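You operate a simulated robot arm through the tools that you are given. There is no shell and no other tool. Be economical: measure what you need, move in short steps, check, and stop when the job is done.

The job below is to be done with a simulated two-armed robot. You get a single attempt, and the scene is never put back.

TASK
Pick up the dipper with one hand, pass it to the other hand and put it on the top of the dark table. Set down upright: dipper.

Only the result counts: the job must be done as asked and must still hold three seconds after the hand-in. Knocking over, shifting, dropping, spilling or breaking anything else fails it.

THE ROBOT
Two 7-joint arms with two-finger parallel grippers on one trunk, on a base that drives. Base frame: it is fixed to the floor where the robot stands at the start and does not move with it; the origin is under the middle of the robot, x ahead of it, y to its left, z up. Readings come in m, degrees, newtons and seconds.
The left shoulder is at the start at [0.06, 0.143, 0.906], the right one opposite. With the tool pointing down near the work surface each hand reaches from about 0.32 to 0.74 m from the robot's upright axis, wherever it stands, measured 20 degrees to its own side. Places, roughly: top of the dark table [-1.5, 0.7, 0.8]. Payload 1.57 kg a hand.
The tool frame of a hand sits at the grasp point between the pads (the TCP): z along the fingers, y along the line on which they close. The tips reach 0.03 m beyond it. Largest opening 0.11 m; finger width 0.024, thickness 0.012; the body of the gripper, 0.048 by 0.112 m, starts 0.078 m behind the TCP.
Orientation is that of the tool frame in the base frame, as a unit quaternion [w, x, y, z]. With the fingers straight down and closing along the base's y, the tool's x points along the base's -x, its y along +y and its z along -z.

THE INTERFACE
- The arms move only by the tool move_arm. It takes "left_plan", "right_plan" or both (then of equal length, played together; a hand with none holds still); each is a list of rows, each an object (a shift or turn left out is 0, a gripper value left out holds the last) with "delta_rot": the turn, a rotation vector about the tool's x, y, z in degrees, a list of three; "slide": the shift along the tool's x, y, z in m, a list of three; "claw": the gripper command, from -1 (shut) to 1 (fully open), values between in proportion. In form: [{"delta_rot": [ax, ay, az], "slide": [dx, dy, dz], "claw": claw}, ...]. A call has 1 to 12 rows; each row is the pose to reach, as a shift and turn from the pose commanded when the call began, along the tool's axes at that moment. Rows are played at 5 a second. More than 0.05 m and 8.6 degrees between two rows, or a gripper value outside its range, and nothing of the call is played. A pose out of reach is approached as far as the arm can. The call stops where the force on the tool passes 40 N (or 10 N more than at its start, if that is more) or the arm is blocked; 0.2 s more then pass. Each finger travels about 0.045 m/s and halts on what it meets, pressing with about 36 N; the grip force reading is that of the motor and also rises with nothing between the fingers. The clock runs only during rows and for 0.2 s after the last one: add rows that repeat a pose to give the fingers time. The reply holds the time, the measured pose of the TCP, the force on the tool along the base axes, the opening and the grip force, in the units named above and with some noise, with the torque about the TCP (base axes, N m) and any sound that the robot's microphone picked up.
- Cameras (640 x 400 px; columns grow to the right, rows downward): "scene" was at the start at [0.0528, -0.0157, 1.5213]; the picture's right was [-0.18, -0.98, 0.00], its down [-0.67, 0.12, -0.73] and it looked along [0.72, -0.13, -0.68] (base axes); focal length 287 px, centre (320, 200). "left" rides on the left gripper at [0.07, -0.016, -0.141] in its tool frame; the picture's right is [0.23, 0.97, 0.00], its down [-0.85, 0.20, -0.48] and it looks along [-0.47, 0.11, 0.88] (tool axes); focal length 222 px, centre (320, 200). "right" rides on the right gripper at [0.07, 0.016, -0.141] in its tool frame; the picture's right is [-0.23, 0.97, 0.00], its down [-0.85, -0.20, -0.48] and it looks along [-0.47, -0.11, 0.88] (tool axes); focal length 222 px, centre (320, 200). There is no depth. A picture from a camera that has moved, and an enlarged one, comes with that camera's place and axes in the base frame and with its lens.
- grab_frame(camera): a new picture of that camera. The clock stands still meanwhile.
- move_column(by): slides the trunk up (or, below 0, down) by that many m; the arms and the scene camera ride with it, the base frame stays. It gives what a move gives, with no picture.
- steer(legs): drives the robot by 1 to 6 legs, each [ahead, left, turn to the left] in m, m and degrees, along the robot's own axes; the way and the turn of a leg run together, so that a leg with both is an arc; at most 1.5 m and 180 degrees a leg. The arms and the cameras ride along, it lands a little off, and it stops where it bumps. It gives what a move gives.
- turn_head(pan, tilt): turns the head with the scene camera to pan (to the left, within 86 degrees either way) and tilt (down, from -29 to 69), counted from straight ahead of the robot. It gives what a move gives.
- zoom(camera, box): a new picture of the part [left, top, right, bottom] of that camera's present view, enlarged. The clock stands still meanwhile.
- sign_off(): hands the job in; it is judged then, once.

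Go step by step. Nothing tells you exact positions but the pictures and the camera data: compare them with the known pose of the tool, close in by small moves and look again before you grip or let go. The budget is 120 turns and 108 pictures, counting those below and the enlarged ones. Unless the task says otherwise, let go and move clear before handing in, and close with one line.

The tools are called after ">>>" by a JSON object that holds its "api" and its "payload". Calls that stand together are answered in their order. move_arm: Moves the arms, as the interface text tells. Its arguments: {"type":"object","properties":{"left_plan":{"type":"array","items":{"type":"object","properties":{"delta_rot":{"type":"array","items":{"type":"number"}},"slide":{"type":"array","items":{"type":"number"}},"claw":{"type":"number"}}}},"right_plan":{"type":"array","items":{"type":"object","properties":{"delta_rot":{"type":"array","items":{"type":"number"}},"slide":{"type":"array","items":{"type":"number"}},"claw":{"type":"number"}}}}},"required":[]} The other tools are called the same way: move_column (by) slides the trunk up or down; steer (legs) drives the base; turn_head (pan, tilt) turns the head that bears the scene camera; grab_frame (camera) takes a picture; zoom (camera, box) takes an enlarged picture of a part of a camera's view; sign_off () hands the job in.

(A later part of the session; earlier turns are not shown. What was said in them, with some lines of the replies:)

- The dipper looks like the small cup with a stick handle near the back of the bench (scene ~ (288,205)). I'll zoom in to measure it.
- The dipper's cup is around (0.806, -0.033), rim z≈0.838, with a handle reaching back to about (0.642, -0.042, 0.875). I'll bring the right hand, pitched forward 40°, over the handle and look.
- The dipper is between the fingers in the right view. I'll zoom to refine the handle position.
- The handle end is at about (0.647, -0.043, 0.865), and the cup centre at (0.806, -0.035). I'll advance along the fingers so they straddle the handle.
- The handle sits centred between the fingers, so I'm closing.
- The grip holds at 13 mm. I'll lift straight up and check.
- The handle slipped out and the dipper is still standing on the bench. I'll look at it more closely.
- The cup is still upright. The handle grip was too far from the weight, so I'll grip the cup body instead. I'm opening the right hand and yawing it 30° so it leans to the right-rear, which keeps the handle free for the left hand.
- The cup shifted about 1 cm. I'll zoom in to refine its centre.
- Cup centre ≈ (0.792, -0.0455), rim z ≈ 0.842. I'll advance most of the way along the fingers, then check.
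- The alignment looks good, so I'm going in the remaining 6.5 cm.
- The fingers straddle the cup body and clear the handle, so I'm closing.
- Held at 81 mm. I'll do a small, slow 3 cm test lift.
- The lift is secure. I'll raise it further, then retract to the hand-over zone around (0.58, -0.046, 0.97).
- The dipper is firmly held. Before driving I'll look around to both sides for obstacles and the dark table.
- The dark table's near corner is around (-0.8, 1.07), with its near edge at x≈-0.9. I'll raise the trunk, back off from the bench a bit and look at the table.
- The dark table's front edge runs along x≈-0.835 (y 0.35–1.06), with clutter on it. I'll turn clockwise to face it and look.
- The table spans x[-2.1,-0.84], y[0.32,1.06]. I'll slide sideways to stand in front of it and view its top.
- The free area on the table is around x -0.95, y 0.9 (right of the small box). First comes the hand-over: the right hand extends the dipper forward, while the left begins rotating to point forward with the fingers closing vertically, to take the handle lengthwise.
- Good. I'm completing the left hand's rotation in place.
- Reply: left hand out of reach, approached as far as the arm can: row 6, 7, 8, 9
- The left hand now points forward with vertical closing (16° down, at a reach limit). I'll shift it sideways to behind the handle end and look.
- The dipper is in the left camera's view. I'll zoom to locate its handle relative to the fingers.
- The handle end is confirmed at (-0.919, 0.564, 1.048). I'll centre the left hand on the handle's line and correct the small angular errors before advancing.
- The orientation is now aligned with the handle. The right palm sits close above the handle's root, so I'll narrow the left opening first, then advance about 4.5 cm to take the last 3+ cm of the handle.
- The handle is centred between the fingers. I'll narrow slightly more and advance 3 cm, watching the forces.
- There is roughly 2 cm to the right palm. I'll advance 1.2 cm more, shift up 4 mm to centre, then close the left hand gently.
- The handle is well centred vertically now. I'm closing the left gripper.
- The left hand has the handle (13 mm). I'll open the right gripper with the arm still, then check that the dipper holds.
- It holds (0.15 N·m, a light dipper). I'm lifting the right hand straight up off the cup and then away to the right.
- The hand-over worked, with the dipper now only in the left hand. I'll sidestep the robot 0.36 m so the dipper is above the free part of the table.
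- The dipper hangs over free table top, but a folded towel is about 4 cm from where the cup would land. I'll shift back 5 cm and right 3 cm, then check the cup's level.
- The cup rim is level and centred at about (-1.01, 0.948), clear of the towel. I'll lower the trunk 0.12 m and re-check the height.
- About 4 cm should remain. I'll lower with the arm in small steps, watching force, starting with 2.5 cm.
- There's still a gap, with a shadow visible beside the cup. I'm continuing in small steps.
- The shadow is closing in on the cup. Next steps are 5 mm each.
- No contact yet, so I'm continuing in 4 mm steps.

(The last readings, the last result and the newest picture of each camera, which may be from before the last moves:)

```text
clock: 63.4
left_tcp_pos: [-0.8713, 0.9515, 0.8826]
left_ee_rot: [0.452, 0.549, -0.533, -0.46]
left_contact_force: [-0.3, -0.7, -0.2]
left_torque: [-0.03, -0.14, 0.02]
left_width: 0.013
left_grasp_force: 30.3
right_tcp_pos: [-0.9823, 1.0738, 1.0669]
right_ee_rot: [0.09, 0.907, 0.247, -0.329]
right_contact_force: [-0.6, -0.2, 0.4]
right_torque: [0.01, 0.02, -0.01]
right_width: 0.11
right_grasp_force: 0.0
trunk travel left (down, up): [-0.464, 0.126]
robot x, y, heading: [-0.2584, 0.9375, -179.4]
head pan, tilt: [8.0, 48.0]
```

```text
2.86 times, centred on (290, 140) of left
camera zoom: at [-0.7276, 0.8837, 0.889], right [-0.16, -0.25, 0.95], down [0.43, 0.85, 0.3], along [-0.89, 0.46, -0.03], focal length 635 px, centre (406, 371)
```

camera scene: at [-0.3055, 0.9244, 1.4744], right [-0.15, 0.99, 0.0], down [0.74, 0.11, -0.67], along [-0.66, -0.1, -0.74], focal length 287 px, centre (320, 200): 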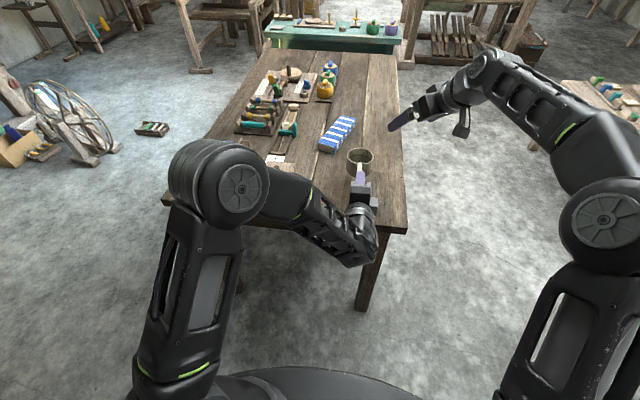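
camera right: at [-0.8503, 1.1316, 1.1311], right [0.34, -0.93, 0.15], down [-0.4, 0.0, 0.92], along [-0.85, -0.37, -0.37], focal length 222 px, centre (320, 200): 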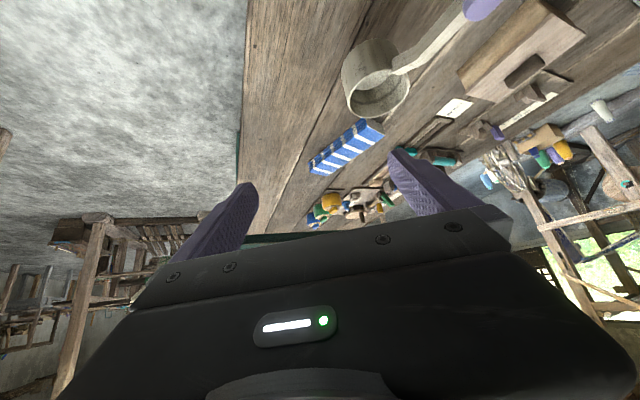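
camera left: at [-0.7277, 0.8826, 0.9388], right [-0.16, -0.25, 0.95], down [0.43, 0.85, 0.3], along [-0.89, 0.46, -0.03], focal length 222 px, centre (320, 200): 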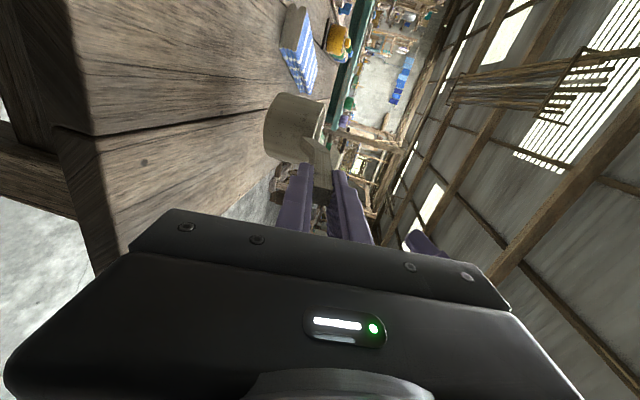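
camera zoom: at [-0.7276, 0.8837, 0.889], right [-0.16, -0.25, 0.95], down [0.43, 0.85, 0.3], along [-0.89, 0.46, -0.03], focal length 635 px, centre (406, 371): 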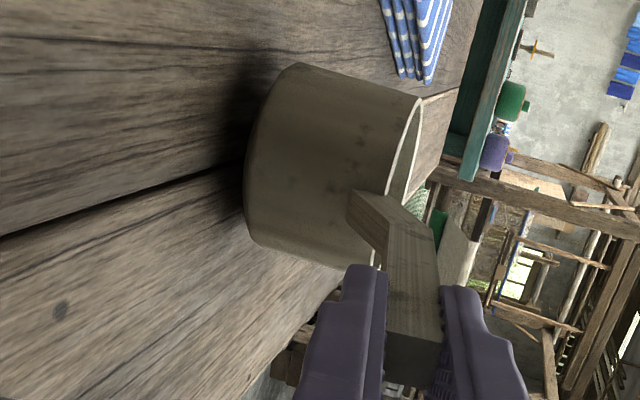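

A small shadow gap remains, so I'm continuing.

>>> {"api": "move_arm", "payload": {"left_plan": [{"slide": [0, -0.002, 0.0003]}, {"slide": [0, -0.0039, 0.0007]}, {"slide": [0, -0.0039, 0.0007]}]}}

>>> {"api": "move_arm", "payload": {"left_plan": [{"slide": [0, -0.0015, 0.0002]}, {"slide": [0, -0.003, 0.0005]}, {"slide": [0, -0.003, 0.0005]}]}}

>>> {"api": "zoom", "payload": {"camera": "left", "box": [220, 70, 360, 210]}}

```text
clock: 64.2
left_tcp_pos: [-0.8721, 0.9511, 0.878]
left_ee_rot: [0.452, 0.549, -0.532, -0.46]
left_contact_force: [0.1, -0.5, -0.4]
left_torque: [0.01, -0.14, 0.01]
left_width: 0.0131
left_grasp_force: 30.1
right_tcp_pos: [-0.9816, 1.0738, 1.0665]
right_ee_rot: [0.09, 0.907, 0.247, -0.33]
right_contact_force: [-0.1, -0.2, 0.6]
right_torque: [-0.02, 0.0, -0.01]
right_width: 0.1101
right_grasp_force: 0.1
trunk travel left (down, up): [-0.464, 0.126]
robot x, y, heading: [-0.2607, 0.9366, -179.7]
head pan, tilt: [8.0, 48.0]
```

```text
clock: 65.0
left_tcp_pos: [-0.8728, 0.9524, 0.8744]
left_ee_rot: [0.451, 0.549, -0.532, -0.461]
left_contact_force: [-0.2, 0.1, -0.4]
left_torque: [0.05, -0.13, 0.03]
left_width: 0.0132
left_grasp_force: 29.7
right_tcp_pos: [-0.9822, 1.0741, 1.0656]
right_ee_rot: [0.09, 0.907, 0.246, -0.33]
right_contact_force: [-0.5, 0.7, -0.9]
right_torque: [-0.03, 0.02, -0.01]
right_width: 0.1101
right_grasp_force: 0.0
trunk travel left (down, up): [-0.464, 0.126]
robot x, y, heading: [-0.2593, 0.9356, -179.7]
head pan, tilt: [8.0, 48.0]
```

```text
2.86 times, centred on (290, 140) of left
camera zoom: at [-0.7278, 0.884, 0.8821], right [-0.16, -0.25, 0.95], down [0.43, 0.85, 0.3], along [-0.89, 0.46, -0.03], focal length 635 px, centre (406, 371)
```

zoom: 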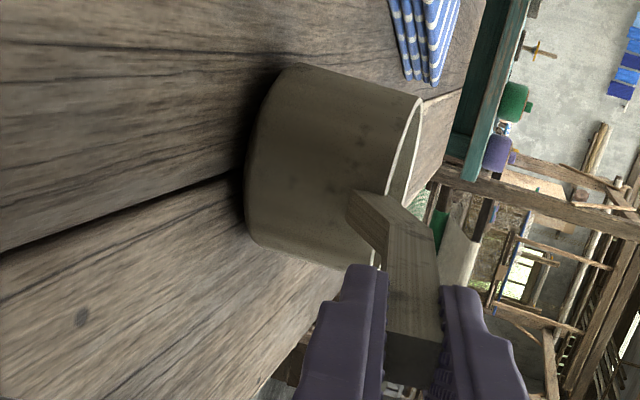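

Very close now, with only a thin shadow left. I'm taking 2–3 mm steps.

>>> {"api": "move_arm", "payload": {"left_plan": [{"slide": [0, -0.0015, 0.0002]}, {"slide": [0, -0.003, 0.0005]}, {"slide": [0, -0.003, 0.0005]}]}}

>>> {"api": "move_arm", "payload": {"left_plan": [{"slide": [0, -0.001, 0.0002]}, {"slide": [0, -0.002, 0.0003]}, {"slide": [0, -0.002, 0.0003]}]}}

>>> {"api": "zoom", "payload": {"camera": "left", "box": [220, 70, 360, 210]}}

```text
clock: 65.8
left_tcp_pos: [-0.872, 0.9516, 0.8713]
left_ee_rot: [0.452, 0.549, -0.532, -0.46]
left_contact_force: [1.2, -1.2, 1.8]
left_torque: [0.0, 0.44, -0.02]
left_width: 0.0131
left_grasp_force: 30.1
right_tcp_pos: [-0.982, 1.0723, 1.0675]
right_ee_rot: [0.09, 0.906, 0.247, -0.331]
right_contact_force: [0.2, 0.1, -0.5]
right_torque: [0.0, -0.01, 0.04]
right_width: 0.1098
right_grasp_force: 0.2
trunk travel left (down, up): [-0.464, 0.126]
robot x, y, heading: [-0.2581, 0.9387, -179.6]
head pan, tilt: [8.0, 48.0]
```

```text
clock: 66.6
left_tcp_pos: [-0.8711, 0.9512, 0.8697]
left_ee_rot: [0.451, 0.548, -0.532, -0.461]
left_contact_force: [2.5, 0.1, 5.6]
left_torque: [-0.03, 0.84, -0.01]
left_width: 0.0134
left_grasp_force: 29.3
right_tcp_pos: [-0.9815, 1.0729, 1.068]
right_ee_rot: [0.091, 0.906, 0.247, -0.331]
right_contact_force: [0.4, 0.7, -0.1]
right_torque: [0.02, 0.01, 0.01]
right_width: 0.1101
right_grasp_force: 0.0
trunk travel left (down, up): [-0.464, 0.126]
robot x, y, heading: [-0.2573, 0.9421, -179.5]
head pan, tilt: [8.0, 48.0]
```

```text
2.86 times, centred on (290, 140) of left
camera zoom: at [-0.7268, 0.8841, 0.8777], right [-0.16, -0.25, 0.95], down [0.43, 0.85, 0.3], along [-0.89, 0.46, -0.03], focal length 635 px, centre (406, 371)
```

zoom: 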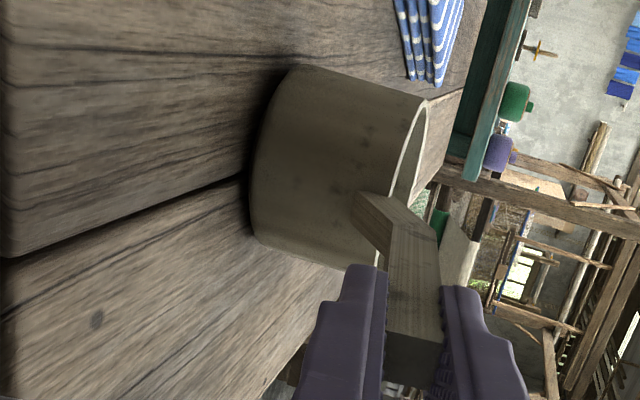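

Contact with the table: force 5.6 N and the torque reversed. I'll ease up 1.5 mm to unload, then open partly.

>>> {"api": "move_arm", "payload": {"left_plan": [{"slide": [0, 0.0015, -0.0002]}, {"slide": [0, 0.0015, -0.0002]}]}}

>>> {"api": "move_arm", "payload": {"left_plan": [{"claw": -0.7}, {"claw": -0.6}, {"claw": -0.4}, {"claw": -0.3}, {"claw": -0.3}, {"claw": -0.3}]}}

>>> {"api": "zoom", "payload": {"camera": "left", "box": [220, 70, 360, 210]}}

>>> {"api": "zoom", "payload": {"camera": "scene", "box": [310, 120, 430, 240]}}

```text
clock: 67.2
left_tcp_pos: [-0.8711, 0.9521, 0.8721]
left_ee_rot: [0.452, 0.549, -0.533, -0.459]
left_contact_force: [-0.3, 0.9, 2.7]
left_torque: [0.03, 0.61, -0.2]
left_width: 0.0134
left_grasp_force: 30.0
right_tcp_pos: [-0.9822, 1.0735, 1.0671]
right_ee_rot: [0.09, 0.907, 0.246, -0.331]
right_contact_force: [-0.2, 0.7, -0.3]
right_torque: [0.0, -0.01, 0.01]
right_width: 0.1102
right_grasp_force: 0.1
trunk travel left (down, up): [-0.464, 0.126]
robot x, y, heading: [-0.2577, 0.9375, -179.3]
head pan, tilt: [8.0, 48.0]
```

```text
clock: 68.6
left_tcp_pos: [-0.8723, 0.9523, 0.8712]
left_ee_rot: [0.451, 0.549, -0.533, -0.459]
left_contact_force: [-0.1, -0.8, -0.3]
left_torque: [0.02, 0.0, -0.04]
left_width: 0.0384
left_grasp_force: 0.0
right_tcp_pos: [-0.9822, 1.0732, 1.0665]
right_ee_rot: [0.089, 0.907, 0.246, -0.33]
right_contact_force: [0.7, 1.0, 0.4]
right_torque: [-0.02, 0.04, 0.0]
right_width: 0.1098
right_grasp_force: 0.1
trunk travel left (down, up): [-0.464, 0.126]
robot x, y, heading: [-0.2546, 0.9371, -179.4]
head pan, tilt: [8.0, 48.0]
```

```text
2.86 times, centred on (290, 140) of left
camera zoom: at [-0.7274, 0.8839, 0.8786], right [-0.16, -0.25, 0.95], down [0.43, 0.85, 0.3], along [-0.89, 0.46, -0.03], focal length 635 px, centre (406, 371)
```

zoom: 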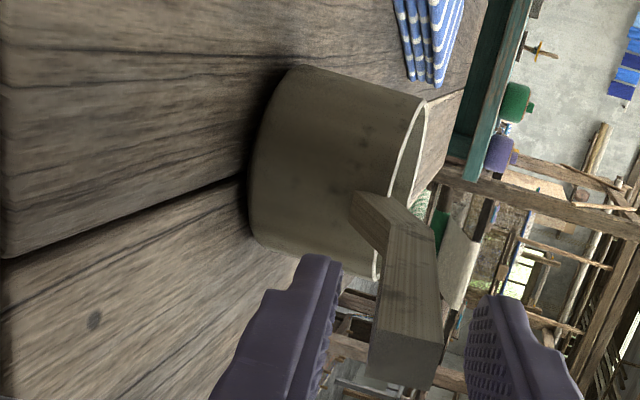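

```text
3.33 times, centred on (370, 180) of scene
camera zoom: at [-0.3056, 0.9244, 1.4744], right [-0.15, 0.99, 0.0], down [0.74, 0.11, -0.67], along [-0.66, -0.1, -0.74], focal length 956 px, centre (153, 267)
```

zoom: 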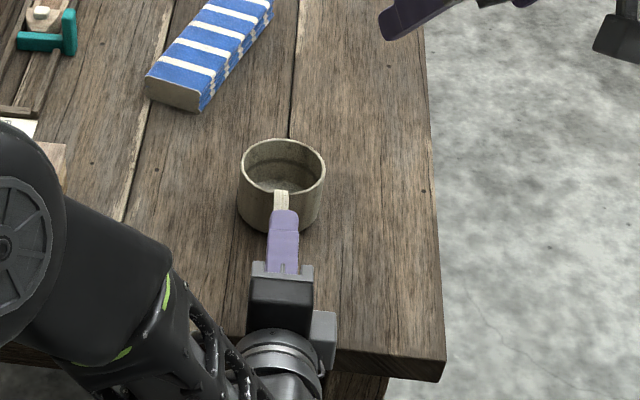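

The dipper stands free on the table. I'm withdrawing the left hand straight back along the handle's axis.

>>> {"api": "move_arm", "payload": {"left_plan": [{"slide": [0, 0, -0.015]}, {"slide": [0, 0, -0.035]}, {"slide": [0, 0, -0.06]}, {"slide": [0, 0, -0.08]}, {"slide": [0, 0, -0.08]}]}}

>>> {"api": "steer", "payload": {"legs": [[-0.12, 0, 0]]}}

>>> {"api": "grab_frame", "payload": {"camera": "scene"}}

>>> {"api": "grab_frame", "payload": {"camera": "left"}}

```text
clock: 69.8
left_tcp_pos: [-0.7927, 0.9526, 0.8846]
left_ee_rot: [0.452, 0.549, -0.533, -0.459]
left_contact_force: [0.5, -0.1, -0.2]
left_torque: [-0.03, 0.0, -0.01]
left_width: 0.0382
left_grasp_force: 0.0
right_tcp_pos: [-0.9822, 1.074, 1.0669]
right_ee_rot: [0.089, 0.907, 0.245, -0.33]
right_contact_force: [0.1, 0.3, -0.5]
right_torque: [-0.01, 0.01, 0.01]
right_width: 0.1098
right_grasp_force: 0.1
trunk travel left (down, up): [-0.464, 0.126]
robot x, y, heading: [-0.2567, 0.9339, -179.3]
head pan, tilt: [8.0, 48.0]
```

```text
clock: 71.0
left_tcp_pos: [-0.6719, 0.9535, 0.8852]
left_ee_rot: [0.452, 0.549, -0.532, -0.46]
left_contact_force: [0.2, 0.3, -0.9]
left_torque: [0.04, -0.03, -0.04]
left_width: 0.0386
left_grasp_force: 0.1
right_tcp_pos: [-0.8605, 1.0751, 1.0676]
right_ee_rot: [0.09, 0.906, 0.247, -0.331]
right_contact_force: [1.0, 1.4, 1.0]
right_torque: [0.01, 0.01, -0.04]
right_width: 0.1099
right_grasp_force: 0.1
trunk travel left (down, up): [-0.464, 0.126]
robot x, y, heading: [-0.1373, 0.9361, -179.8]
head pan, tilt: [8.0, 48.0]
```

```text
30 pictures are left
camera scene: at [-0.1841, 0.9253, 1.4745], right [-0.15, 0.99, 0.0], down [0.73, 0.11, -0.67], along [-0.66, -0.1, -0.74], focal length 287 px, centre (320, 200)
```

scene: 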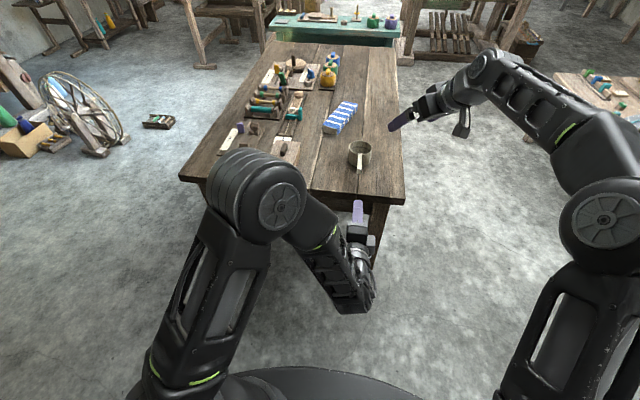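

```text
29 pictures are left
camera left: at [-0.5278, 0.8854, 0.8925], right [-0.16, -0.25, 0.95], down [0.43, 0.85, 0.3], along [-0.89, 0.46, -0.03], focal length 222 px, centre (320, 200)
```

left: 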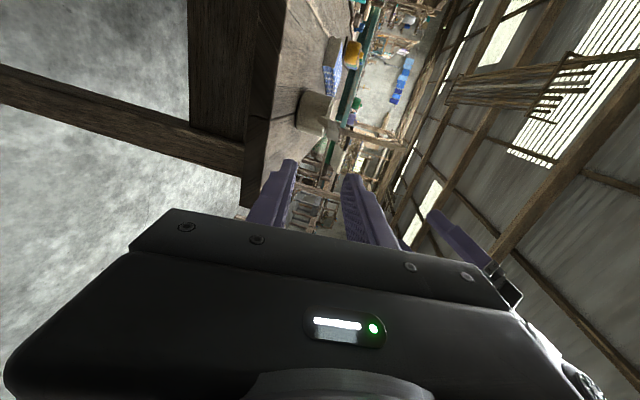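

The dipper stands upright on the dark table, both hands are clear, and nothing else appears to have moved. I'm handing in.

>>> {"api": "sign_off", "payload": {}}

```text
The job is handed in.
```

The dipper is standing upright on top of the dark table, picked up with the right hand, passed to the left and released, and I've handed the job in. My first grip, on the handle, slipped at the bench and shifted the dipper about 1 cm without tipping it; I then gripped it by the cup.
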